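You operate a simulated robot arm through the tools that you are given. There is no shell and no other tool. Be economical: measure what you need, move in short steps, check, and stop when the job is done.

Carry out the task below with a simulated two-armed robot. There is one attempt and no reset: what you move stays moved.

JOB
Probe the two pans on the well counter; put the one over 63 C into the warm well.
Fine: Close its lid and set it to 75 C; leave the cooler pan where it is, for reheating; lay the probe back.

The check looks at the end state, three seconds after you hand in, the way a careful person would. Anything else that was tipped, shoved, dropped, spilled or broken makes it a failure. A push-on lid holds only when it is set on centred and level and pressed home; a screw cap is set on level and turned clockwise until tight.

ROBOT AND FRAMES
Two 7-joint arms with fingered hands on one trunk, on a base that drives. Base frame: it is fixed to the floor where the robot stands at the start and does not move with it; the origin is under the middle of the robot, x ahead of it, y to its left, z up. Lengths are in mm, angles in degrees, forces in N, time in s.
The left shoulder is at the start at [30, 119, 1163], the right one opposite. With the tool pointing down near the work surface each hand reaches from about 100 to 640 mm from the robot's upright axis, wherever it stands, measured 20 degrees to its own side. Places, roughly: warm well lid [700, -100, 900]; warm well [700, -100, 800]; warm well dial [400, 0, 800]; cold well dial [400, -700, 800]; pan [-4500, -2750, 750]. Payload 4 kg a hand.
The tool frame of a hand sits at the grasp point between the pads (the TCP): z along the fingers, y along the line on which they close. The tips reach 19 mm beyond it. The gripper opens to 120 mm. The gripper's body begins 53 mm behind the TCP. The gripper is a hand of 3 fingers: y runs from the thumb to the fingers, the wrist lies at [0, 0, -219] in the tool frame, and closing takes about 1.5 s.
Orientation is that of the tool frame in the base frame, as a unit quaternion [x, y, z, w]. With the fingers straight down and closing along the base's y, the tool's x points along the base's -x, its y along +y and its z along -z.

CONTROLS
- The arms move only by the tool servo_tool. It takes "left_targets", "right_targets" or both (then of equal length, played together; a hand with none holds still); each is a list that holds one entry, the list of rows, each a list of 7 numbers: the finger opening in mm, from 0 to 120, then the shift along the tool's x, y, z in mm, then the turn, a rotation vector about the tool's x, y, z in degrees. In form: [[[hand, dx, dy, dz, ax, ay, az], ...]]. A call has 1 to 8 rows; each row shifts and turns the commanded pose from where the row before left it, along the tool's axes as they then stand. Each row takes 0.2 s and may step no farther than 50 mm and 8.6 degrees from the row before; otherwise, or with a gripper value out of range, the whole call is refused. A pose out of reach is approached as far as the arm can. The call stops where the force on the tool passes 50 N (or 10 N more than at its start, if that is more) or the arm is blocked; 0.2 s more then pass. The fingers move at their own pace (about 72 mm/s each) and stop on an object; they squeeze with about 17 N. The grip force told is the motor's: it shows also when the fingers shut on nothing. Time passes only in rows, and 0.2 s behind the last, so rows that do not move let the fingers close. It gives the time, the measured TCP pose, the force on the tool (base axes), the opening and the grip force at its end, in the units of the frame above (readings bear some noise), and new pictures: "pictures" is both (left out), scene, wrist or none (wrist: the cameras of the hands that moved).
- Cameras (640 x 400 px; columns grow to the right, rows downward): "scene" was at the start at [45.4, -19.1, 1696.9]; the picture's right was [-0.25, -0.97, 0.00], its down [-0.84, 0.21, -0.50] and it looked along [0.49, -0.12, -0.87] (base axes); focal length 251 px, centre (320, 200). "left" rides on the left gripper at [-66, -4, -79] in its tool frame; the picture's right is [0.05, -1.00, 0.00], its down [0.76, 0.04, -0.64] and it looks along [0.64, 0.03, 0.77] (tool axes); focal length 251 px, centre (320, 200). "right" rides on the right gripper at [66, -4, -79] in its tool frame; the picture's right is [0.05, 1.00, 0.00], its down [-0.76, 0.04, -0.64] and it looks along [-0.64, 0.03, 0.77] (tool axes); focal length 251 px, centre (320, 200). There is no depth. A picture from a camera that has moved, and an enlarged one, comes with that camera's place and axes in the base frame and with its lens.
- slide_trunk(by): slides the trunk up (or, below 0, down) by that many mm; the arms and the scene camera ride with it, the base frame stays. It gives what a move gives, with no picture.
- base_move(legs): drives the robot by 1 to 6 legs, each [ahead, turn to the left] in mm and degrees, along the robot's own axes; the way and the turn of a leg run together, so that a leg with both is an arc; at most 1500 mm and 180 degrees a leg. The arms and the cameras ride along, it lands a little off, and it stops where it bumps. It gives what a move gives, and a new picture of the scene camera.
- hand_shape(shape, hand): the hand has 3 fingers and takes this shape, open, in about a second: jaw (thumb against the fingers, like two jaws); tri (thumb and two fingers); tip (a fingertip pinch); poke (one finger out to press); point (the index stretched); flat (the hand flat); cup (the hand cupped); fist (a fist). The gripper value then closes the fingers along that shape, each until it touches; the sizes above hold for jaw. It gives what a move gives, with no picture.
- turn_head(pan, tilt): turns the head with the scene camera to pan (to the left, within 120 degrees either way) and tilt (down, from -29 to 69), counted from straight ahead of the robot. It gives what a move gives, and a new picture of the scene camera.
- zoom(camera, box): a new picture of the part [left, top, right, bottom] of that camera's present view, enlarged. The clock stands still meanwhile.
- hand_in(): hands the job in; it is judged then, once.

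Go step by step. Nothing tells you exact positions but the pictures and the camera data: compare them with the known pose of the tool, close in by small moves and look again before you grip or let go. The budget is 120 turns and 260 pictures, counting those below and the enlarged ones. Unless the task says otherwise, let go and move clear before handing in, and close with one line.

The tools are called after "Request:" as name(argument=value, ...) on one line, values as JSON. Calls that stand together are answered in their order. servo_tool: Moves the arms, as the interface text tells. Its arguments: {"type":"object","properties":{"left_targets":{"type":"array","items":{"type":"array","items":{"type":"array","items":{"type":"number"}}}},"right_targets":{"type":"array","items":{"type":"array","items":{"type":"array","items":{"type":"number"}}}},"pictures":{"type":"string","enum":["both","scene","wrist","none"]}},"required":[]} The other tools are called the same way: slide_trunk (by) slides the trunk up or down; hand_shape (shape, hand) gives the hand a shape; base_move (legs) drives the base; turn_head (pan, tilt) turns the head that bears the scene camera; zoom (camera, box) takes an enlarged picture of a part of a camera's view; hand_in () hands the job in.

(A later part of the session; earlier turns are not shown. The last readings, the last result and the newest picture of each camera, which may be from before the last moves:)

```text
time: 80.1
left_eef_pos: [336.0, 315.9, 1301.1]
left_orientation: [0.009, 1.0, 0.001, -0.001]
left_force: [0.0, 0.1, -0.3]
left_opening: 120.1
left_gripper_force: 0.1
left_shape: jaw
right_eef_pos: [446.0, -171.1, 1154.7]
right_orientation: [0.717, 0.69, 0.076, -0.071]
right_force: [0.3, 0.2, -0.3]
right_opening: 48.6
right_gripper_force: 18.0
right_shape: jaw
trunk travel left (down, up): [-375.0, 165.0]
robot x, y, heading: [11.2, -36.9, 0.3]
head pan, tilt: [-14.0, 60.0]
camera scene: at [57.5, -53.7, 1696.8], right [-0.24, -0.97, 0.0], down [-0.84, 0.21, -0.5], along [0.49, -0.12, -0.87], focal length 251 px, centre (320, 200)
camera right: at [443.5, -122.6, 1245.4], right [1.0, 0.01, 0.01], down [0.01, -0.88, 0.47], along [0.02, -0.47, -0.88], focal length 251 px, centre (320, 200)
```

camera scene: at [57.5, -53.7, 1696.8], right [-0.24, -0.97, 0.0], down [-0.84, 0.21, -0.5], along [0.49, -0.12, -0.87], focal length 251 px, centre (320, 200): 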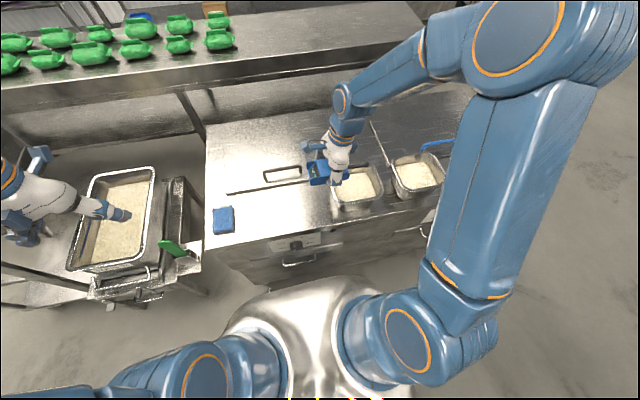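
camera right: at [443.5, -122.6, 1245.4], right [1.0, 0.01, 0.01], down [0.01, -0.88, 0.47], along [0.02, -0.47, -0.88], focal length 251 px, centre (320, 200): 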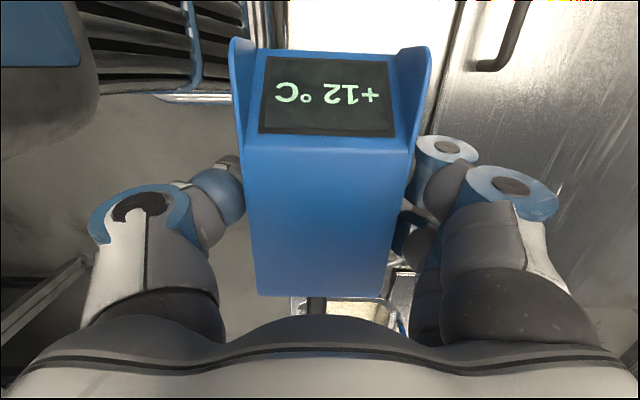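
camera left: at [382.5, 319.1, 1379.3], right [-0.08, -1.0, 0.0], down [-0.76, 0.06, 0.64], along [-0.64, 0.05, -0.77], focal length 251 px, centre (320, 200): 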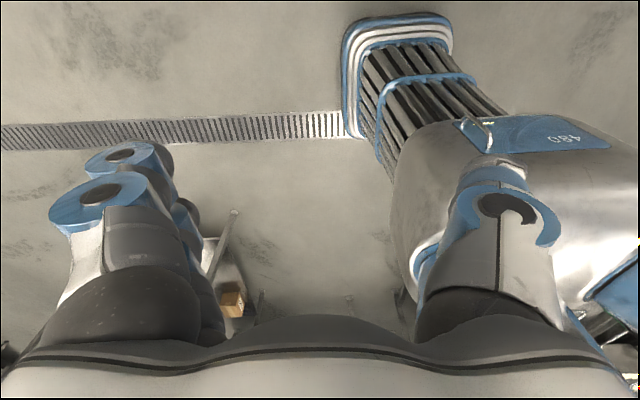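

Hand is at 12° tilt where the probe should be about level. Move over its old spot and lower partway.

Request:
servo_tool(right_targets=[[[40, 45, 8, 9.6, 0, 0, 0], [40, 45, 8, 9.6, 0, 0, 0], [40, 45, 8, 9.6, 0, 0, 0], [40, 45, 8, 9.6, 0, 0, 0], [40, -8.3, 0, 39.1, 0, 0, 0], [40, -8.3, 0, 39.1, 0, 0, 0], [40, -8.3, 0, 39.1, 0, 0, 0], [40, -8.3, 0, 39.1, 0, 0, 0]]], pictures="wrist")

Request:
zoom(camera="scene", box=[210, 150, 338, 230])

```text
time: 81.9
left_eef_pos: [337.6, 316.0, 1301.1]
left_orientation: [0.008, 1.0, 0.001, -0.001]
left_force: [-0.2, 1.0, 0.1]
left_opening: 119.8
left_gripper_force: 0.1
left_shape: jaw
right_eef_pos: [487.3, 10.2, 993.6]
right_orientation: [0.716, 0.69, 0.077, -0.072]
right_force: [0.7, 0.4, -2.5]
right_opening: 48.7
right_gripper_force: 17.3
right_shape: jaw
trunk travel left (down, up): [-375.0, 165.0]
robot x, y, heading: [13.7, -34.4, 0.1]
head pan, tilt: [-14.0, 60.0]
camera right: at [484.6, 58.6, 1083.5], right [1.0, 0.01, 0.01], down [0.01, -0.88, 0.47], along [0.02, -0.47, -0.88], focal length 251 px, centre (320, 200)
```

right: 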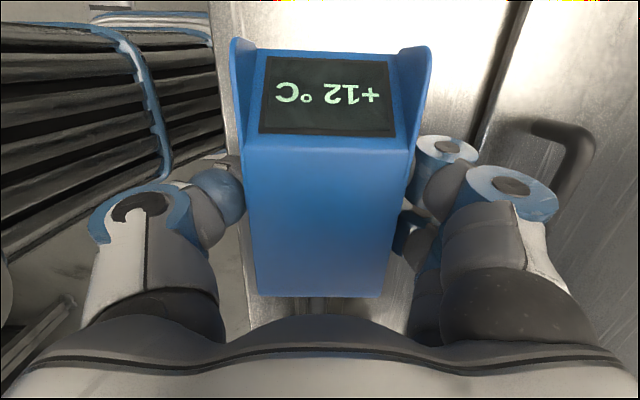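

```text
5.00 times, centred on (274, 190) of scene
camera zoom: at [58.7, -53.0, 1696.7], right [-0.24, -0.97, 0.0], down [-0.84, 0.21, -0.5], along [0.48, -0.12, -0.87], focal length 1256 px, centre (550, 250)
```

zoom: 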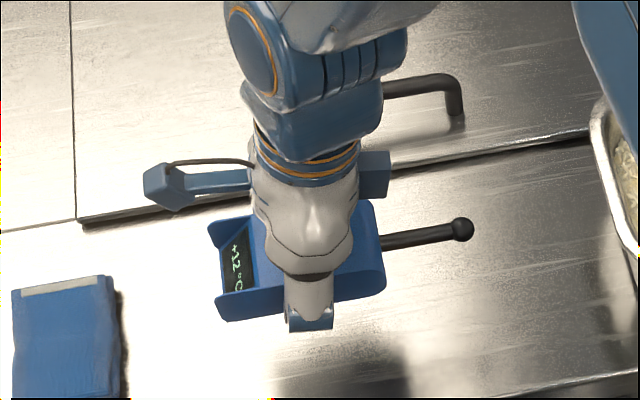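

Looks level. Lower to just above the counter.

Request:
servo_tool(right_targets=[[[40, -8.3, -4, 39.1, 0, 0, 0], [40, -5.4, -4, 25.4, 0, 0, 0], [40, -1.6, 0, 7.8, 0, 0, 0], [40, 0, 0, 0, 0, 0, 0]]], pictures="wrist")

Request:
zoom(camera="scene", box=[240, 175, 320, 225])

```text
time: 82.9
left_eef_pos: [335.8, 316.5, 1301.1]
left_orientation: [0.008, 1.0, 0.001, 0.0]
left_force: [0.0, 0.0, 0.7]
left_opening: 120.1
left_gripper_force: 0.1
left_shape: jaw
right_eef_pos: [478.3, 14.4, 922.9]
right_orientation: [0.717, 0.689, 0.077, -0.073]
right_force: [0.0, -0.2, -1.1]
right_opening: 48.5
right_gripper_force: 16.8
right_shape: jaw
trunk travel left (down, up): [-375.0, 165.0]
robot x, y, heading: [11.3, -36.1, 0.1]
head pan, tilt: [-14.0, 60.0]
camera right: at [475.2, 62.2, 1011.7], right [1.0, 0.01, 0.01], down [0.01, -0.88, 0.47], along [0.02, -0.47, -0.88], focal length 251 px, centre (320, 200)
```

right: 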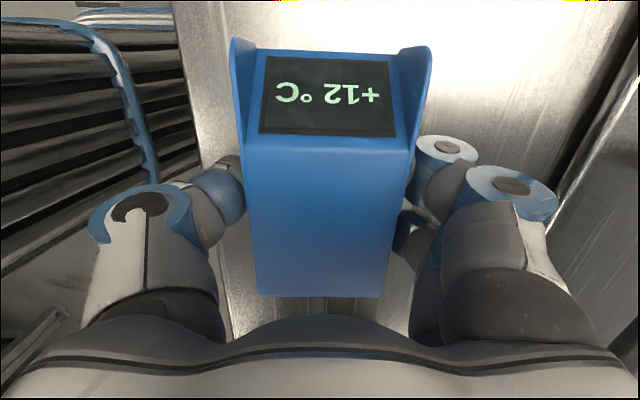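

```text
8.00 times, centred on (280, 200) of scene
camera zoom: at [58.0, -52.8, 1696.8], right [-0.24, -0.97, 0.0], down [-0.84, 0.21, -0.5], along [0.49, -0.12, -0.87], focal length 2010 px, centre (640, 200)
```

zoom: 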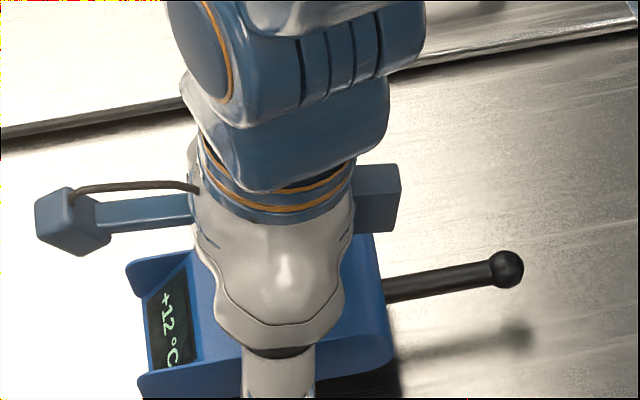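

Shadow shows ~15 mm to go. Lower in small steps until contact.

Request:
servo_tool(right_targets=[[[40, -1.2, 0, 5.9, 0, 0, 0], [40, -0.8, 0, 3.9, 0, 0, 0], [40, -0.6, 0, 2.9, 0, 0, 0], [40, -0.4, 0, 2, 0, 0, 0], [40, 0, 0, 0, 0, 0, 0]]], pictures="none")

Request:
zoom(camera="scene", box=[240, 175, 320, 225])

```text
time: 84.1
left_eef_pos: [336.2, 317.3, 1302.8]
left_orientation: [0.007, 1.0, 0.0, -0.001]
left_force: [-0.3, -0.1, -0.4]
left_opening: 120.0
left_gripper_force: 0.0
left_shape: jaw
right_eef_pos: [477.6, 12.2, 908.0]
right_orientation: [0.717, 0.689, 0.077, -0.072]
right_force: [-0.9, -0.1, -1.6]
right_opening: 48.6
right_gripper_force: 16.8
right_shape: jaw
trunk travel left (down, up): [-375.0, 165.0]
robot x, y, heading: [13.4, -33.8, 0.2]
head pan, tilt: [-14.0, 60.0]
```

```text
8.00 times, centred on (280, 200) of scene
camera zoom: at [57.5, -52.7, 1696.8], right [-0.24, -0.97, 0.0], down [-0.84, 0.21, -0.5], along [0.49, -0.12, -0.87], focal length 2010 px, centre (640, 200)
```

zoom: 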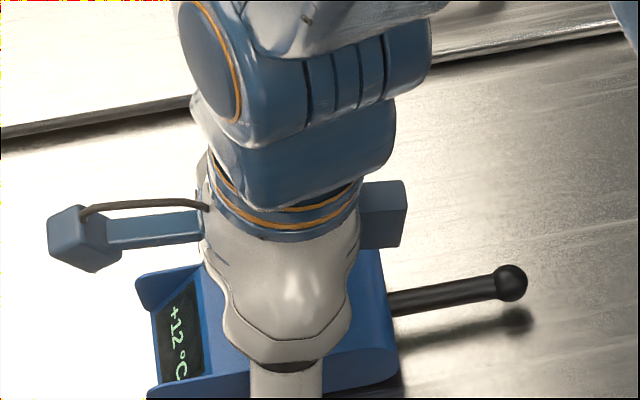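

Request:
servo_tool(right_targets=[[[40, -0.4, 0, 2, 0, 0, 0], [40, -0.4, 0, 2, 0, 0, 0], [40, -0.4, 0, 2, 0, 0, 0], [40, 0, 0, 0, 0, 0, 0]]], pictures="none")

Request:
zoom(camera="scene", box=[240, 175, 320, 225])

```text
time: 85.1
left_eef_pos: [336.0, 316.8, 1302.1]
left_orientation: [0.007, 1.0, 0.0, -0.002]
left_force: [-1.2, 1.2, -0.2]
left_opening: 119.8
left_gripper_force: 0.1
left_shape: jaw
right_eef_pos: [477.3, 12.9, 904.2]
right_orientation: [0.716, 0.69, 0.078, -0.072]
right_force: [0.5, 0.1, 11.8]
right_opening: 49.3
right_gripper_force: 17.4
right_shape: jaw
trunk travel left (down, up): [-375.0, 165.0]
robot x, y, heading: [15.5, -38.0, 0.1]
head pan, tilt: [-14.0, 60.0]
```

```text
8.00 times, centred on (280, 200) of scene
camera zoom: at [56.4, -52.9, 1696.9], right [-0.24, -0.97, 0.0], down [-0.84, 0.21, -0.5], along [0.49, -0.12, -0.87], focal length 2010 px, centre (640, 200)
```

zoom: 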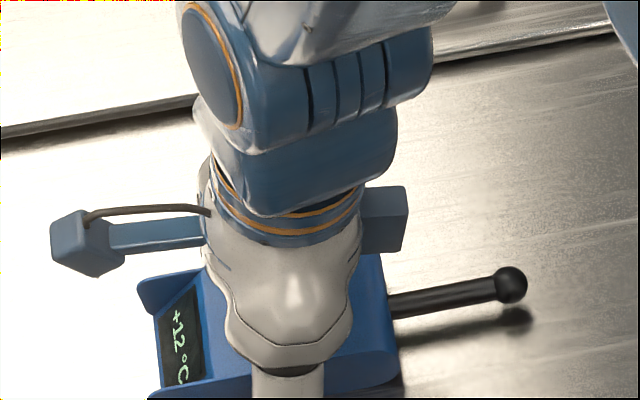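

Contact (12 N). Open and lift off straight.

Request:
servo_tool(right_targets=[[[70, 0, 0, 0, 0, 0, 0], [100, 0, 0, 0, 0, 0, 0], [110, 0, 0, 0, 0, 0, 0], [110, 0, 0, -20, 0, 0, 0], [110, 0, 0, -45, 0, 0, 0], [110, 0, 0, -50, 0, 0, 0], [110, 0, 0, -50, 0, 0, 0], [110, 0, 0, -50, 0, 0, 0]]], pictures="both")

```text
time: 86.9
left_eef_pos: [335.5, 315.9, 1302.6]
left_orientation: [0.008, 1.0, 0.001, 0.0]
left_force: [-1.0, -0.6, -0.3]
left_opening: 119.9
left_gripper_force: 0.0
left_shape: jaw
right_eef_pos: [475.1, -32.2, 1111.5]
right_orientation: [0.717, 0.689, 0.076, -0.073]
right_force: [0.7, 0.6, 0.5]
right_opening: 109.8
right_gripper_force: 0.0
right_shape: jaw
trunk travel left (down, up): [-375.0, 165.0]
robot x, y, heading: [11.4, -35.5, -0.1]
head pan, tilt: [-14.0, 60.0]
camera scene: at [55.8, -53.6, 1696.8], right [-0.24, -0.97, 0.0], down [-0.84, 0.21, -0.5], along [0.49, -0.12, -0.87], focal length 251 px, centre (320, 200)
camera right: at [473.0, 15.7, 1199.7], right [1.0, 0.01, 0.01], down [0.01, -0.88, 0.47], along [0.02, -0.47, -0.88], focal length 251 px, centre (320, 200)
```

scene: 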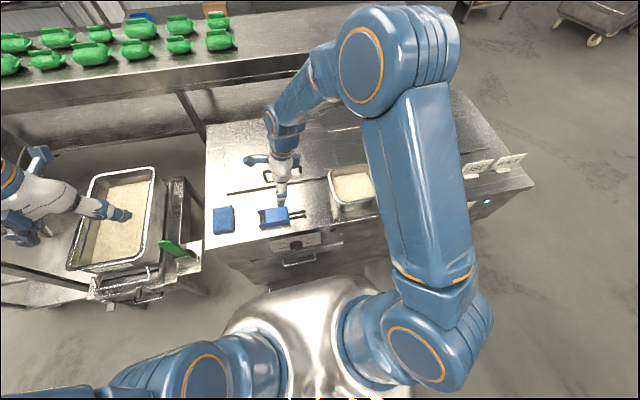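
right: 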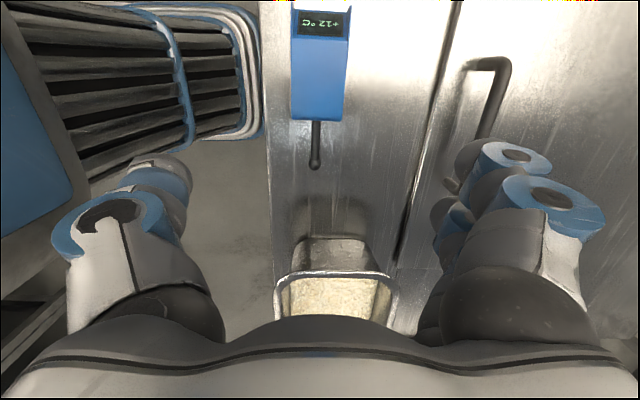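

Probe is laid back in its place. Next the warm lid: handle bar along y at about x 650, y from 23 to -116. I'll drive 70 mm closer and straighten the hand.

Request:
base_move(legs=[[70, 0]])

Request:
servo_tool(right_targets=[[[110, 0, 25, 0, 0, -6, 0], [110, 0, 30, 0, 0, -6, 0], [110, 0, 0, 0, 0, 0, 0]]], pictures="both")

```text
time: 87.9
left_eef_pos: [408.1, 316.7, 1300.1]
left_orientation: [0.008, 1.0, 0.002, -0.002]
left_force: [0.5, 0.5, 0.0]
left_opening: 119.9
left_gripper_force: 0.0
left_shape: jaw
right_eef_pos: [548.8, -30.7, 1109.0]
right_orientation: [0.716, 0.69, 0.076, -0.073]
right_force: [-0.3, 0.8, 0.1]
right_opening: 109.5
right_gripper_force: 0.0
right_shape: jaw
trunk travel left (down, up): [-375.0, 165.0]
robot x, y, heading: [79.9, -34.5, 0.1]
head pan, tilt: [-14.0, 60.0]
camera scene: at [130.2, -52.6, 1696.7], right [-0.24, -0.97, 0.0], down [-0.84, 0.21, -0.5], along [0.48, -0.12, -0.87], focal length 251 px, centre (320, 200)
```

scene: 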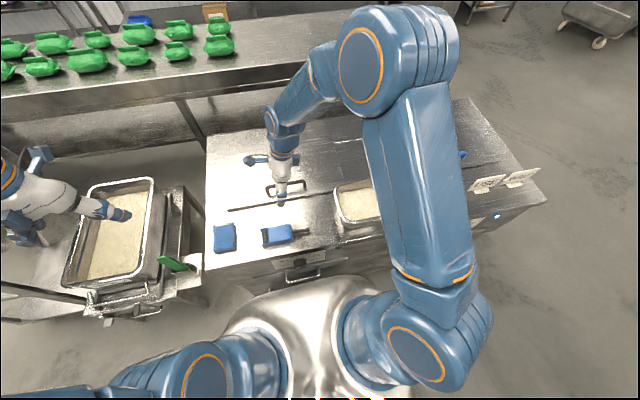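

```text
time: 88.7
left_eef_pos: [404.8, 316.8, 1301.5]
left_orientation: [0.008, 1.0, 0.001, 0.0]
left_force: [-0.4, 0.1, -0.2]
left_opening: 120.2
left_gripper_force: 0.0
left_shape: jaw
right_eef_pos: [600.4, -34.2, 1109.1]
right_orientation: [0.72, 0.694, 0.001, 0.002]
right_force: [-1.0, 0.0, -0.4]
right_opening: 109.8
right_gripper_force: 0.0
right_shape: jaw
trunk travel left (down, up): [-375.0, 165.0]
robot x, y, heading: [83.2, -37.6, 0.1]
head pan, tilt: [-14.0, 60.0]
camera scene: at [125.1, -53.2, 1696.8], right [-0.24, -0.97, 0.0], down [-0.84, 0.21, -0.5], along [0.49, -0.12, -0.87], focal length 251 px, centre (320, 200)
camera right: at [599.0, 32.0, 1186.8], right [1.0, 0.02, 0.0], down [0.01, -0.77, 0.64], along [0.01, -0.64, -0.77], focal length 251 px, centre (320, 200)
```

scene: 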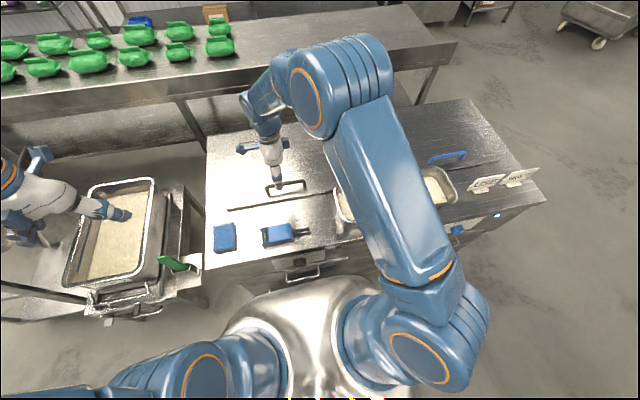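
right: 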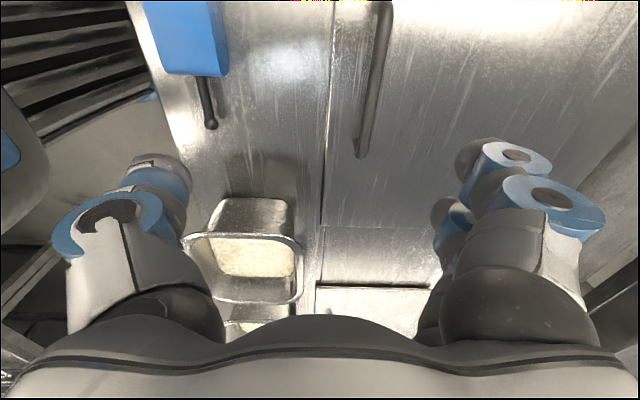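

The bar is at x ≈ 649, y 25…-104. I'll move above it and lower to z ≈ 960.

Request:
servo_tool(right_targets=[[[110, -3, 25, 0, 0, 0, 0], [110, -3, 24, 20, 0, 0, 0], [110, 0, 0, 45, 0, 0, 0], [110, 0, 0, 45, 0, 0, 0], [110, 0, 0, 38, 0, 0, 0], [80, 0, 0, 0, 0, 0, 0]]], pictures="wrist")

Request:
zoom(camera="scene", box=[230, 150, 326, 210])

```text
time: 90.1
left_eef_pos: [405.5, 317.0, 1301.3]
left_orientation: [0.008, 1.0, 0.0, -0.001]
left_force: [0.1, 0.5, 0.1]
left_opening: 119.9
left_gripper_force: 0.1
left_shape: jaw
right_eef_pos: [649.9, -41.7, 959.9]
right_orientation: [0.72, 0.694, 0.0, 0.0]
right_force: [0.1, -0.3, 0.5]
right_opening: 80.8
right_gripper_force: 0.0
right_shape: jaw
trunk travel left (down, up): [-375.0, 165.0]
robot x, y, heading: [81.3, -39.7, -0.1]
head pan, tilt: [-14.0, 60.0]
camera right: at [649.1, 24.3, 1037.8], right [1.0, 0.02, 0.0], down [0.01, -0.77, 0.64], along [0.01, -0.64, -0.77], focal length 251 px, centre (320, 200)
```

right: 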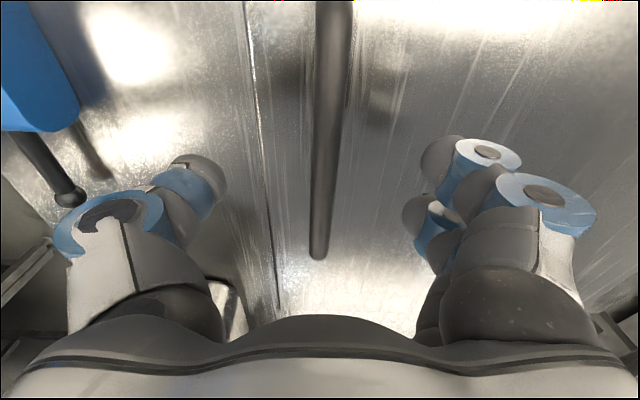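

```text
6.67 times, centred on (278, 180) of scene
camera zoom: at [126.9, -52.4, 1696.8], right [-0.24, -0.97, 0.0], down [-0.84, 0.21, -0.5], along [0.49, -0.12, -0.87], focal length 1675 px, centre (600, 333)
```

zoom: 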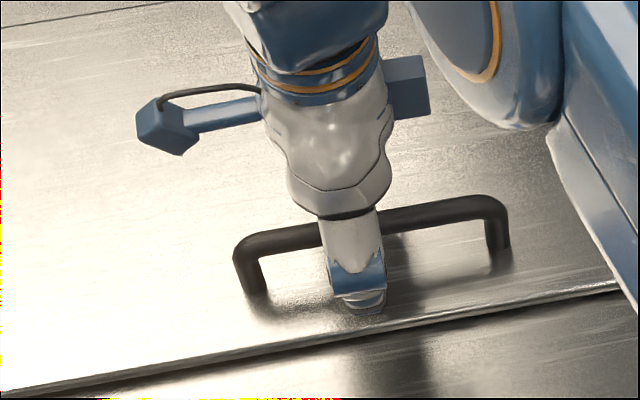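

Well aligned over the bar. Lower 25 mm and close.

Request:
servo_tool(right_targets=[[[80, 0, 0, 10, 0, 0, 0], [80, 0, 0, 10, 0, 0, 0], [80, 0, 0, 6, 0, 0, 0], [0, 0, 0, 0, 0, 0, 0], [0, 0, 0, 0, 0, 0, 0], [0, 0, 0, 0, 0, 0, 0], [0, 0, 0, 0, 0, 0, 0], [0, 0, 0, 0, 0, 0, 0]]], pictures="wrist")

Request:
zoom(camera="scene", box=[230, 150, 326, 210])

```text
time: 91.9
left_eef_pos: [406.5, 318.1, 1301.0]
left_orientation: [0.008, 1.0, 0.001, -0.001]
left_force: [-0.3, 0.6, 0.6]
left_opening: 119.9
left_gripper_force: 0.1
left_shape: jaw
right_eef_pos: [650.2, -42.9, 934.0]
right_orientation: [0.721, 0.693, 0.0, -0.001]
right_force: [1.6, 0.6, -5.2]
right_opening: 8.7
right_gripper_force: 17.0
right_shape: jaw
trunk travel left (down, up): [-375.0, 165.0]
robot x, y, heading: [83.0, -33.9, 0.2]
head pan, tilt: [-14.0, 60.0]
camera right: at [649.1, 24.0, 1012.0], right [1.0, 0.02, 0.0], down [0.01, -0.77, 0.64], along [0.01, -0.64, -0.77], focal length 251 px, centre (320, 200)
```

right: 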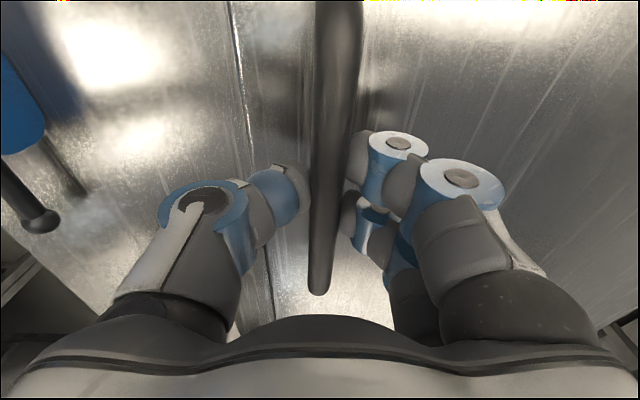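

```text
6.67 times, centred on (278, 180) of scene
camera zoom: at [128.1, -52.5, 1696.7], right [-0.24, -0.97, 0.0], down [-0.84, 0.21, -0.5], along [0.48, -0.12, -0.87], focal length 1675 px, centre (600, 333)
```

zoom: 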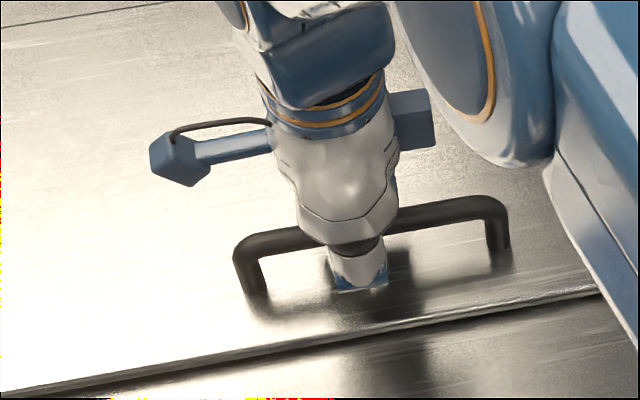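

Bar gripped. Test lift about a rear hinge: 20 mm up, 4 mm back.

Request:
servo_tool(right_targets=[[[0, 0, 1, -7, 0, 0, 0], [0, 0, 1.5, -7, 0, 0, 0], [0, 0, 1.5, -6, 0, 0, 0], [0, 0, 0, 0, 0, 0, 0]]], pictures="scene")

Request:
zoom(camera="scene", box=[200, 110, 360, 210])

```text
time: 92.9
left_eef_pos: [407.3, 317.6, 1302.0]
left_orientation: [0.008, 1.0, 0.001, -0.001]
left_force: [-0.1, -0.1, -0.2]
left_opening: 120.0
left_gripper_force: 0.0
left_shape: jaw
right_eef_pos: [655.3, -41.3, 953.3]
right_orientation: [0.72, 0.694, 0.001, -0.001]
right_force: [2.0, -1.0, -11.3]
right_opening: 7.9
right_gripper_force: 16.6
right_shape: jaw
trunk travel left (down, up): [-375.0, 165.0]
robot x, y, heading: [81.8, -38.1, 0.1]
head pan, tilt: [-14.0, 60.0]
camera scene: at [129.2, -52.7, 1696.7], right [-0.24, -0.97, 0.0], down [-0.84, 0.21, -0.5], along [0.48, -0.12, -0.87], focal length 251 px, centre (320, 200)
```

scene: 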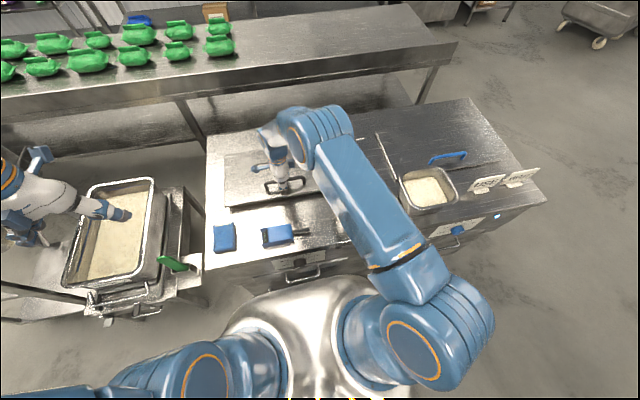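

```text
4.00 times, centred on (280, 160) of scene
camera zoom: at [129.2, -52.7, 1696.7], right [-0.24, -0.97, 0.0], down [-0.84, 0.21, -0.5], along [0.48, -0.12, -0.87], focal length 1005 px, centre (480, 360)
```

zoom: 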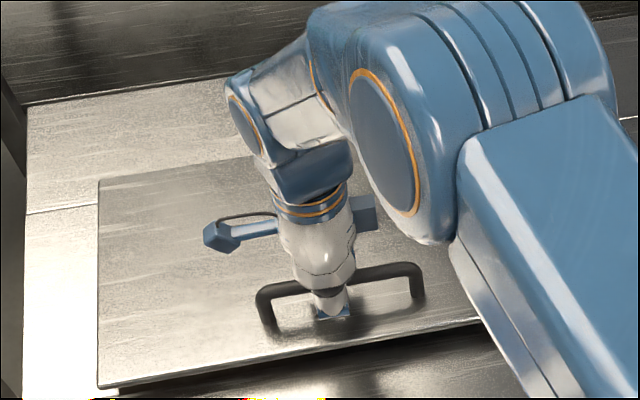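

The lid swings on a rear hinge (≈x 870). I'll continue the arc to about 40°, tilting the hand slightly forward for reach.

Request:
servo_tool(right_targets=[[[0, 0, 5.5, -18.7, -3, 0, 0], [0, 0, 8.4, -17.5, -3, 0, 0], [0, 0, 10.7, -16.3, -3, 0, 0], [0, 0, 13.1, -14.6, -3, 0, 0], [0, 0, 14.7, -12.6, -3, 0, 0], [0, 0, 16.5, -10.5, -3, 0, 0], [0, 0, 17.7, -8, -3, 0, 0], [0, 0, 0, 0, 0, 0, 0]]], pictures="both")

```text
time: 94.7
left_eef_pos: [405.5, 317.9, 1302.1]
left_orientation: [0.007, 1.0, 0.0, -0.001]
left_force: [0.4, 0.4, -0.7]
left_opening: 120.0
left_gripper_force: 0.0
left_shape: jaw
right_eef_pos: [727.5, -44.8, 1071.1]
right_orientation: [0.708, 0.681, 0.129, 0.133]
right_force: [-5.9, -1.4, -3.0]
right_opening: 8.3
right_gripper_force: 17.0
right_shape: jaw
trunk travel left (down, up): [-375.0, 165.0]
robot x, y, heading: [82.4, -34.6, 0.3]
head pan, tilt: [-14.0, 60.0]
camera scene: at [126.4, -52.7, 1696.9], right [-0.24, -0.97, 0.0], down [-0.84, 0.21, -0.5], along [0.49, -0.12, -0.87], focal length 251 px, centre (320, 200)
camera right: at [697.8, 23.0, 1141.8], right [0.93, 0.02, 0.36], down [-0.22, -0.76, 0.61], along [0.29, -0.65, -0.7], focal length 251 px, centre (320, 200)
```

scene: 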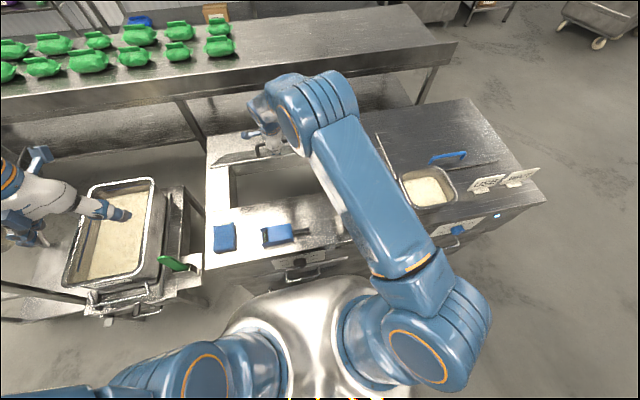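
right: 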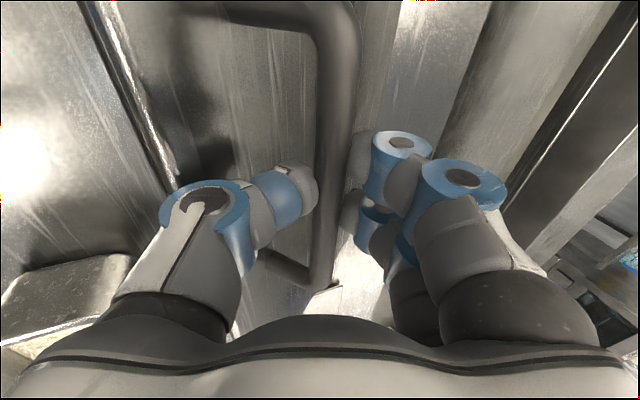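

The lid is at ~40° and the well opens below. Continue the arc toward 70°.

Request:
servo_tool(right_targets=[[[0, 0, 18.6, -5.4, -1.5, 0, 0], [0, 0, 19.2, -3.5, -1.5, 0, 0], [0, 0, 19.5, -1.2, -1.5, 0, 0], [0, 0, 19.5, 1.1, -1.5, 0, 0], [0, 0, 19.1, 3.2, -1.5, 0, 0], [0, 0, 18.8, 5.4, -1.5, 0, 0], [0, 0, 0, 0, 0, 0, 0]]], pictures="both")

```text
time: 95.7
left_eef_pos: [399.6, 316.4, 1303.2]
left_orientation: [0.007, 1.0, 0.001, 0.002]
left_force: [-0.1, 0.5, 0.3]
left_opening: 120.2
left_gripper_force: 0.0
left_shape: jaw
right_eef_pos: [790.1, -46.6, 1119.8]
right_orientation: [0.701, 0.673, 0.166, 0.17]
right_force: [-28.4, -6.5, 31.8]
right_opening: 6.3
right_gripper_force: 17.2
right_shape: jaw
trunk travel left (down, up): [-375.0, 165.0]
robot x, y, heading: [86.4, -36.3, 0.3]
head pan, tilt: [-14.0, 60.0]
stopped in row 5 (right hand): the force on the tool passed its limit (the readings are from after the stop); the commanded pose is now the measured one
camera scene: at [118.1, -53.9, 1697.3], right [-0.24, -0.97, 0.0], down [-0.84, 0.21, -0.5], along [0.49, -0.12, -0.86], focal length 251 px, centre (320, 200)
camera right: at [751.8, 21.6, 1186.5], right [0.89, 0.02, 0.46], down [-0.29, -0.76, 0.59], along [0.36, -0.65, -0.67], focal length 251 px, centre (320, 200)
```

scene: 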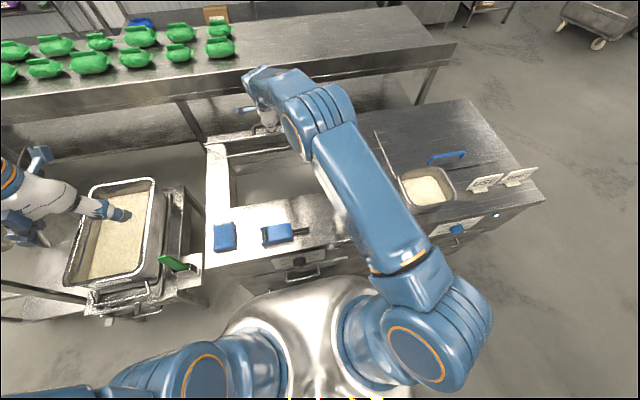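
right: 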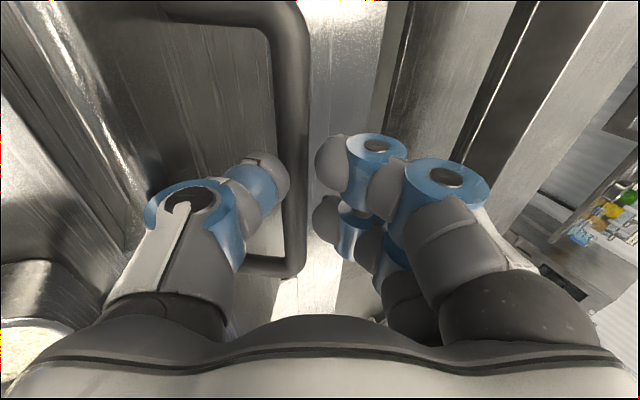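

The path pressed inward (the hinge is nearer [890, 885]); I'll hold and check the residual force, while turning the left hand to point forward so it can support the lid from below.

Request:
servo_tool(left_targets=[[[0, 0, -10, 0, 0, -8.2, 0], [0, 0, -10, 0, 0, -8.2, 0], [0, 0, -10, 0, 0, -8.2, 0], [0, 0, -10, 0, 0, -8.2, 0], [0, 0, -10, 0, 0, -8.2, 0], [0, 0, -10, 0, 0, -8.2, 0], [0, 0, -10, 0, 0, -8.2, 0], [0, 0, -10, 0, 0, -8.2, 0]]], pictures="scene")

Request:
zoom(camera="right", box=[160, 80, 480, 280])

```text
time: 97.5
left_eef_pos: [451.0, 292.6, 1358.5]
left_orientation: [0.007, 0.838, -0.004, 0.545]
left_force: [0.3, -0.1, -0.1]
left_opening: 0.0
left_gripper_force: 17.3
left_shape: jaw
left hand out of reach, approached as far as the arm can: row 6, 7, 8
right_eef_pos: [788.0, -46.1, 1118.3]
right_orientation: [0.7, 0.673, 0.165, 0.171]
right_force: [-28.9, -3.5, 38.5]
right_opening: 6.4
right_gripper_force: 17.9
right_shape: jaw
trunk travel left (down, up): [-375.0, 165.0]
robot x, y, heading: [79.9, -33.6, 0.1]
head pan, tilt: [-14.0, 60.0]
camera scene: at [115.3, -52.0, 1697.2], right [-0.24, -0.97, 0.0], down [-0.84, 0.21, -0.51], along [0.49, -0.12, -0.86], focal length 251 px, centre (320, 200)
```

scene: 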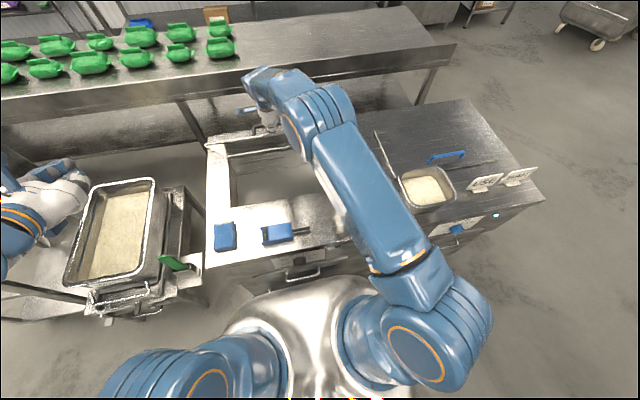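

```text
2.00 times, centred on (320, 180) of right
camera zoom: at [750.1, 21.8, 1185.2], right [0.89, 0.02, 0.46], down [-0.29, -0.75, 0.59], along [0.36, -0.66, -0.66], focal length 503 px, centre (320, 240)
```

zoom: 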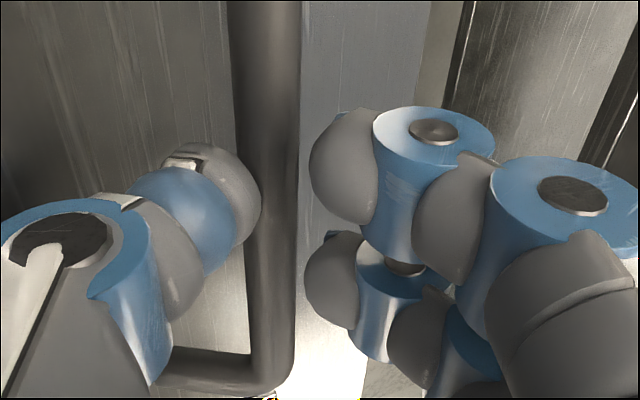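

The tool is being pushed back along the finger axis; I'll back off along it a little.

Request:
servo_tool(right_targets=[[[0, 0, 0, -4, 0, 0, 0], [0, 0, 0, -4, 0, 0, 0], [0, 0, 0, 0, 0, 0, 0]]], pictures="wrist")

```text
time: 98.3
left_eef_pos: [456.1, 292.1, 1356.0]
left_orientation: [0.007, 0.841, -0.004, 0.542]
left_force: [0.6, -0.7, -0.2]
left_opening: 0.1
left_gripper_force: 17.1
left_shape: jaw
right_eef_pos: [788.8, -46.6, 1118.9]
right_orientation: [0.7, 0.674, 0.161, 0.169]
right_force: [-17.4, -3.6, 6.5]
right_opening: 5.8
right_gripper_force: 17.1
right_shape: jaw
trunk travel left (down, up): [-375.0, 165.0]
robot x, y, heading: [82.2, -35.1, 0.0]
head pan, tilt: [-14.0, 60.0]
camera right: at [751.4, 21.8, 1186.1], right [0.89, 0.02, 0.45], down [-0.29, -0.75, 0.59], along [0.35, -0.66, -0.67], focal length 251 px, centre (320, 200)
```

right: 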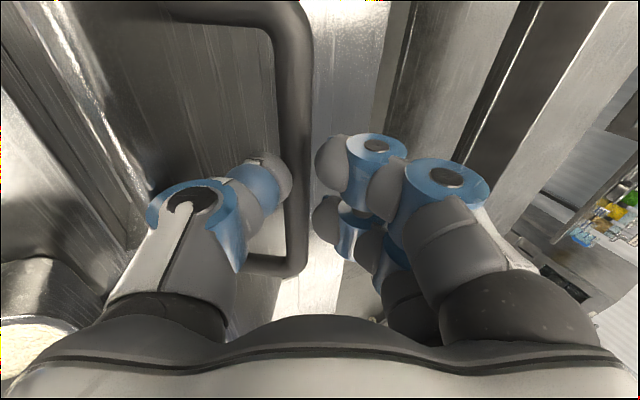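

Now bring the left hand (fingers closed) down in front of the lid at y ≈ 110.

Request:
servo_tool(left_targets=[[[0, 30.2, -22.5, 27.8, 0, 0, 0], [0, 30.2, -22.5, 27.8, 0, 0, 0], [0, 30.2, -22.5, 27.8, 0, 0, 0], [0, 30.2, -22.5, 27.8, 0, 0, 0], [0, 30.2, -22.5, 27.8, 0, 0, 0], [0, 30.2, -22.5, 27.8, 0, 0, 0], [0, 30.2, -22.5, 27.8, 0, 0, 0], [0, 30.2, -22.5, 27.8, 0, 0, 0]]], pictures="scene")

```text
time: 100.1
left_eef_pos: [594.0, 138.4, 1062.2]
left_orientation: [0.006, 0.84, -0.003, 0.542]
left_force: [-0.2, -0.5, 0.2]
left_opening: 0.0
left_gripper_force: 16.8
left_shape: jaw
left hand out of reach, approached as far as the arm can: row 1, 2, 3
right_eef_pos: [789.9, -45.3, 1121.2]
right_orientation: [0.7, 0.674, 0.165, 0.17]
right_force: [-10.0, -6.0, 6.8]
right_opening: 5.2
right_gripper_force: 17.8
right_shape: jaw
trunk travel left (down, up): [-375.0, 165.0]
robot x, y, heading: [81.1, -34.8, 0.1]
head pan, tilt: [-14.0, 60.0]
camera scene: at [123.8, -53.6, 1696.9], right [-0.24, -0.97, 0.0], down [-0.84, 0.21, -0.5], along [0.49, -0.12, -0.87], focal length 251 px, centre (320, 200)
```

scene: 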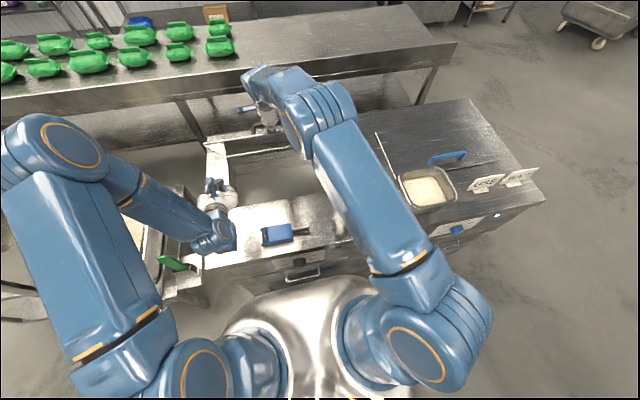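

Request:
servo_tool(left_targets=[[[0, 0, -8, 0, 0, -8.5, 0], [0, 0, -8, 0, 0, -8.5, 0], [0, 0, -8, 0, 0, -8.5, 0], [0, 0, -8, 0, 0, -8.5, 0], [0, 0, -8, 0, 0, -8.5, 0], [0, 0, 0, 0, 0, 0, 0]]], pictures="both")

```text
time: 101.5
left_eef_pos: [594.2, 95.8, 1058.7]
left_orientation: [0.005, 0.586, -0.005, 0.811]
left_force: [-0.7, 0.4, 0.6]
left_opening: 0.0
left_gripper_force: 17.3
left_shape: jaw
right_eef_pos: [789.6, -45.1, 1121.4]
right_orientation: [0.7, 0.674, 0.165, 0.169]
right_force: [-13.2, -7.2, 8.7]
right_opening: 5.0
right_gripper_force: 16.9
right_shape: jaw
trunk travel left (down, up): [-375.0, 165.0]
robot x, y, heading: [82.9, -34.5, 0.3]
head pan, tilt: [-14.0, 60.0]
camera scene: at [123.8, -54.5, 1696.9], right [-0.24, -0.97, 0.0], down [-0.84, 0.21, -0.5], along [0.49, -0.12, -0.87], focal length 251 px, centre (320, 200)
camera left: at [498.1, 94.7, 1097.0], right [0.0, -1.0, -0.05], down [-0.37, 0.05, -0.93], along [0.93, 0.02, -0.37], focal length 251 px, centre (320, 200)
```

scene: 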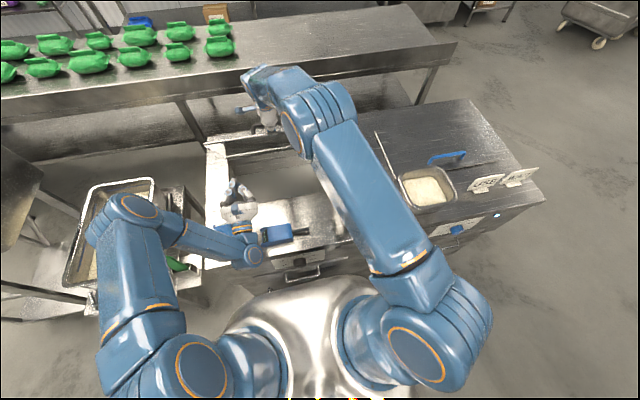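
left: 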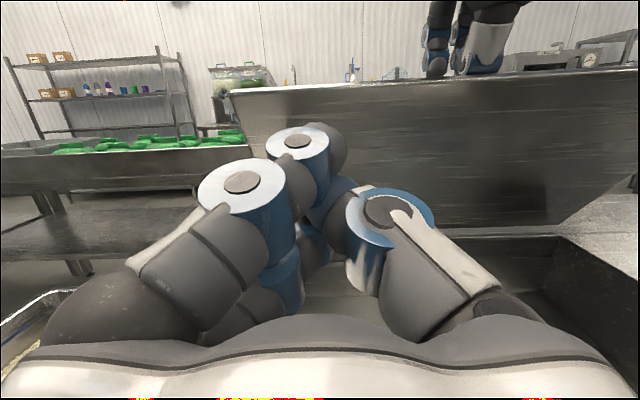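

Great view: the lid underside faces the left hand. Advance the left hand to just short of the lid.

Request:
servo_tool(left_targets=[[[0, 14, 0, 43, 0, 0, 0], [0, 14, 0, 43, 0, 0, 0], [0, 14, 0, 43, 0, 0, 0], [0, 0, 0, 0, 0, 0, 0]]], pictures="wrist")

```text
time: 102.5
left_eef_pos: [728.5, 91.4, 1059.1]
left_orientation: [0.005, 0.586, -0.006, 0.81]
left_force: [-0.4, 0.0, 0.1]
left_opening: 0.0
left_gripper_force: 17.1
left_shape: jaw
right_eef_pos: [790.5, -45.1, 1120.6]
right_orientation: [0.7, 0.674, 0.164, 0.169]
right_force: [-13.8, -8.0, 9.0]
right_opening: 5.2
right_gripper_force: 16.8
right_shape: jaw
trunk travel left (down, up): [-375.0, 165.0]
robot x, y, heading: [84.3, -35.1, -0.0]
head pan, tilt: [-14.0, 60.0]
camera left: at [633.2, 90.7, 1097.1], right [0.0, -1.0, -0.05], down [-0.37, 0.05, -0.93], along [0.93, 0.02, -0.37], focal length 251 px, centre (320, 200)
```

left: 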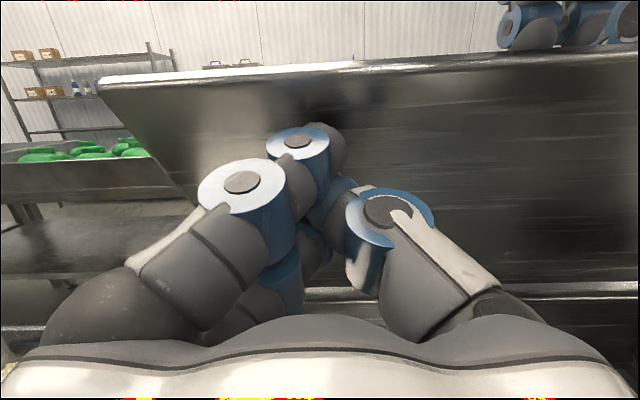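

Request:
servo_tool(left_targets=[[[0, 3.7, 0, 11.4, 0, 0, 0], [0, 3.7, 0, 11.4, 0, 0, 0], [0, 1.9, 0, 5.7, 0, 0, 0], [0, 1.9, 0, 5.7, 0, 0, 0], [0, 0, 0, 0, 0, 0, 0]]], pictures="wrist")

```text
time: 103.7
left_eef_pos: [762.4, 93.2, 1057.8]
left_orientation: [0.005, 0.588, -0.007, 0.809]
left_force: [-47.0, -4.4, -14.7]
left_opening: 0.2
left_gripper_force: 16.6
left_shape: jaw
right_eef_pos: [791.0, -45.6, 1126.8]
right_orientation: [0.7, 0.672, 0.171, 0.173]
right_force: [23.6, -1.9, 27.0]
right_opening: 4.4
right_gripper_force: 17.1
right_shape: jaw
trunk travel left (down, up): [-375.0, 165.0]
robot x, y, heading: [80.6, -36.0, 0.2]
head pan, tilt: [-14.0, 60.0]
camera left: at [666.4, 92.3, 1096.3], right [0.0, -1.0, -0.05], down [-0.38, 0.05, -0.92], along [0.93, 0.02, -0.38], focal length 251 px, centre (320, 200)
```

left: 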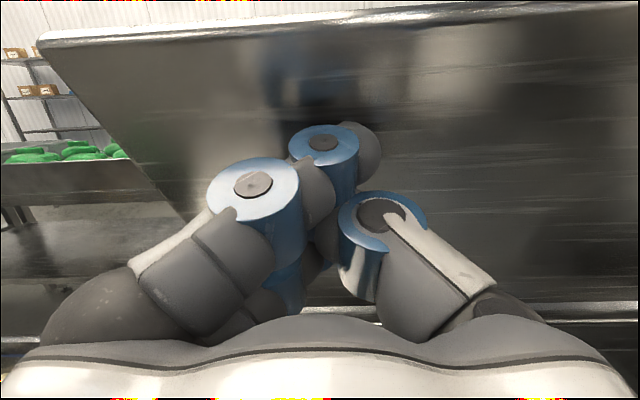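

The left hand supports the lid. Now open the right hand and withdraw it along its axis.

Request:
servo_tool(right_targets=[[[40, 0, 0, 0, 0, 0, 0], [60, 0, 0, 0, 0, 0, 0], [60, 0, 0, 0, 0, 0, 0], [60, 0, 0, -10, 0, 0, 0], [60, 0, 0, -20, 0, 0, 0], [60, 0, 0, 0, 0, 0, 0]]], pictures="both")

```text
time: 104.3
left_eef_pos: [761.8, 94.1, 1051.2]
left_orientation: [0.005, 0.593, -0.008, 0.806]
left_force: [-29.9, 1.4, -7.3]
left_opening: 0.3
left_gripper_force: 17.4
left_shape: jaw
right_eef_pos: [802.4, -44.8, 1139.9]
right_orientation: [0.697, 0.669, 0.184, 0.182]
right_force: [15.9, -1.4, 22.5]
right_opening: 50.2
right_gripper_force: 0.0
right_shape: jaw
trunk travel left (down, up): [-375.0, 165.0]
robot x, y, heading: [81.5, -34.8, 0.5]
head pan, tilt: [-14.0, 60.0]
stopped in row 2 (right hand): the force on the tool passed its limit (the readings are from after the stop); the commanded pose is now the measured one
camera scene: at [124.9, -52.0, 1696.9], right [-0.24, -0.97, 0.0], down [-0.84, 0.21, -0.5], along [0.49, -0.12, -0.87], focal length 251 px, centre (320, 200)
camera right: at [761.6, 22.6, 1204.9], right [0.87, 0.01, 0.5], down [-0.31, -0.76, 0.57], along [0.39, -0.65, -0.66], focal length 251 px, centre (320, 200)
```

scene: 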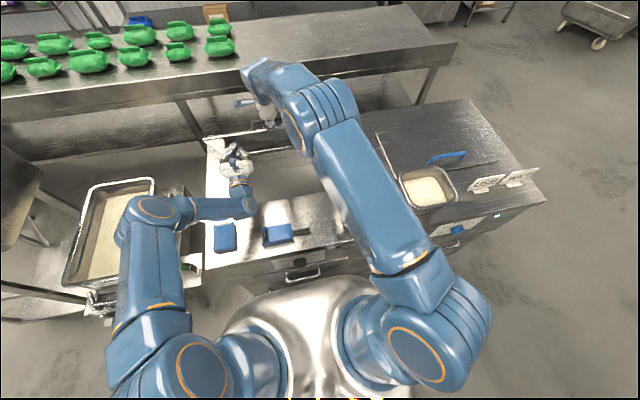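
right: 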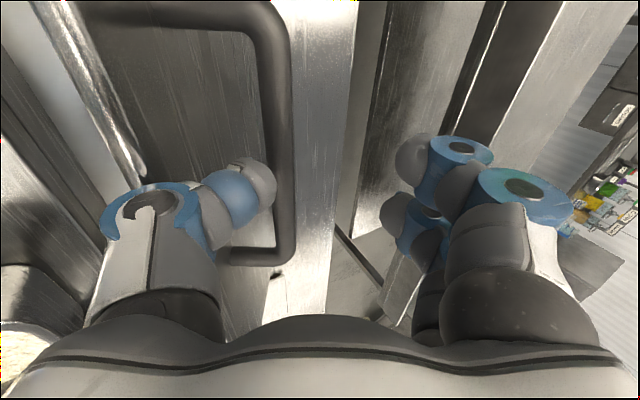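

Now withdraw the right hand along its axis (thumb is between bar and lid).

Request:
servo_tool(right_targets=[[[50, 0, 0, -12, 0, 0, 0], [50, 0, 0, -20, 0, 0, 0], [50, 0, 0, -30, 0, 0, 0], [50, 0, 0, -30, 0, 0, 0], [50, 0, 0, 0, 0, 0, 0]]], pictures="wrist")

Request:
zoom(camera="left", box=[0, 0, 640, 400])

```text
time: 105.5
left_eef_pos: [765.2, 93.8, 1054.0]
left_orientation: [0.004, 0.591, -0.007, 0.806]
left_force: [-0.7, 0.6, 0.1]
left_opening: 0.0
left_gripper_force: 16.7
left_shape: jaw
right_eef_pos: [754.1, -43.7, 1211.4]
right_orientation: [0.699, 0.671, 0.175, 0.175]
right_force: [-0.1, 0.4, -0.5]
right_opening: 50.1
right_gripper_force: 0.0
right_shape: jaw
trunk travel left (down, up): [-375.0, 165.0]
robot x, y, heading: [84.2, -33.0, 0.2]
head pan, tilt: [-14.0, 60.0]
camera right: at [715.8, 23.1, 1277.8], right [0.88, 0.02, 0.48], down [-0.3, -0.76, 0.58], along [0.37, -0.65, -0.66], focal length 251 px, centre (320, 200)
```

right: 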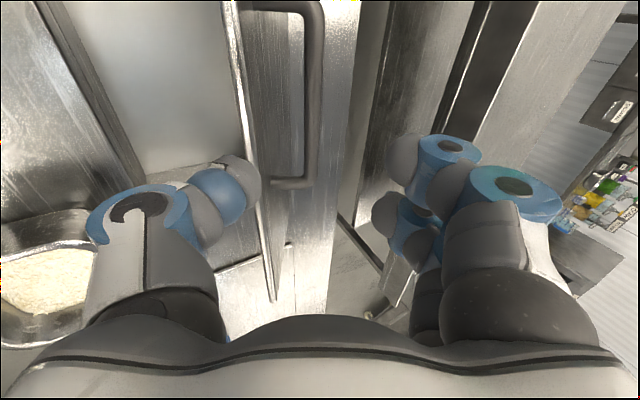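

```text
1.00 times, centred on (320, 200) of left
camera zoom: at [670.3, 93.5, 1092.8], right [0.0, -1.0, -0.05], down [-0.38, 0.05, -0.92], along [0.92, 0.02, -0.38], focal length 251 px, centre (320, 200)
```

zoom: 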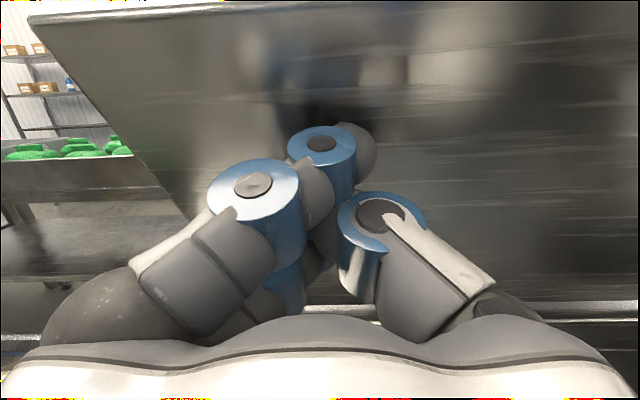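

The lid stays up with almost no load on the left hand. Push it further back gently with the left hand.

Request:
servo_tool(left_targets=[[[0, 4.6, 0, 14.3, 0, 0, 0], [0, 4.6, 0, 14.3, 0, 0, 0], [0, 4.6, 0, 14.3, 0, 0, 0], [0, 4.6, 0, 14.3, 0, 0, 0], [0, 4.6, 0, 14.3, 0, 0, 0], [0, 0, 0, 0, 0, 0, 0]]], pictures="both")

```text
time: 106.9
left_eef_pos: [840.3, 91.5, 1054.8]
left_orientation: [0.006, 0.591, -0.009, 0.806]
left_force: [-6.5, 0.1, 1.6]
left_opening: 0.0
left_gripper_force: 17.3
left_shape: jaw
right_eef_pos: [754.9, -43.9, 1212.2]
right_orientation: [0.699, 0.67, 0.176, 0.176]
right_force: [-0.2, 0.2, 0.8]
right_opening: 50.2
right_gripper_force: 0.0
right_shape: jaw
trunk travel left (down, up): [-375.0, 165.0]
robot x, y, heading: [83.4, -35.4, -0.0]
head pan, tilt: [-14.0, 60.0]
camera scene: at [126.0, -52.4, 1696.8], right [-0.24, -0.97, 0.0], down [-0.84, 0.21, -0.5], along [0.49, -0.12, -0.87], focal length 251 px, centre (320, 200)
camera left: at [744.7, 90.5, 1093.1], right [0.0, -1.0, -0.05], down [-0.38, 0.05, -0.92], along [0.92, 0.02, -0.38], focal length 251 px, centre (320, 200)
```

scene: 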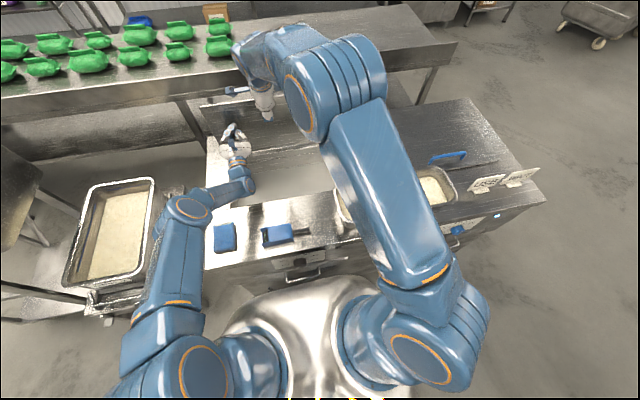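
left: 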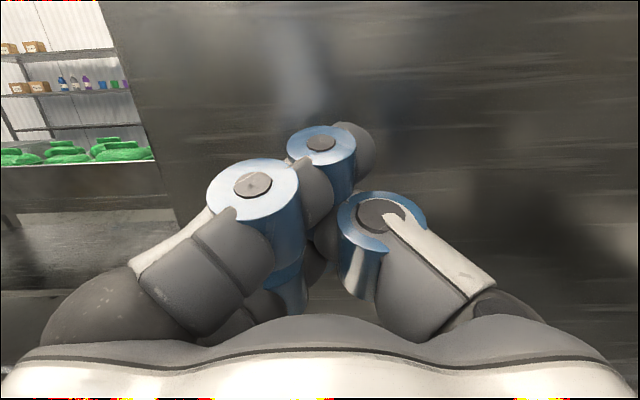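

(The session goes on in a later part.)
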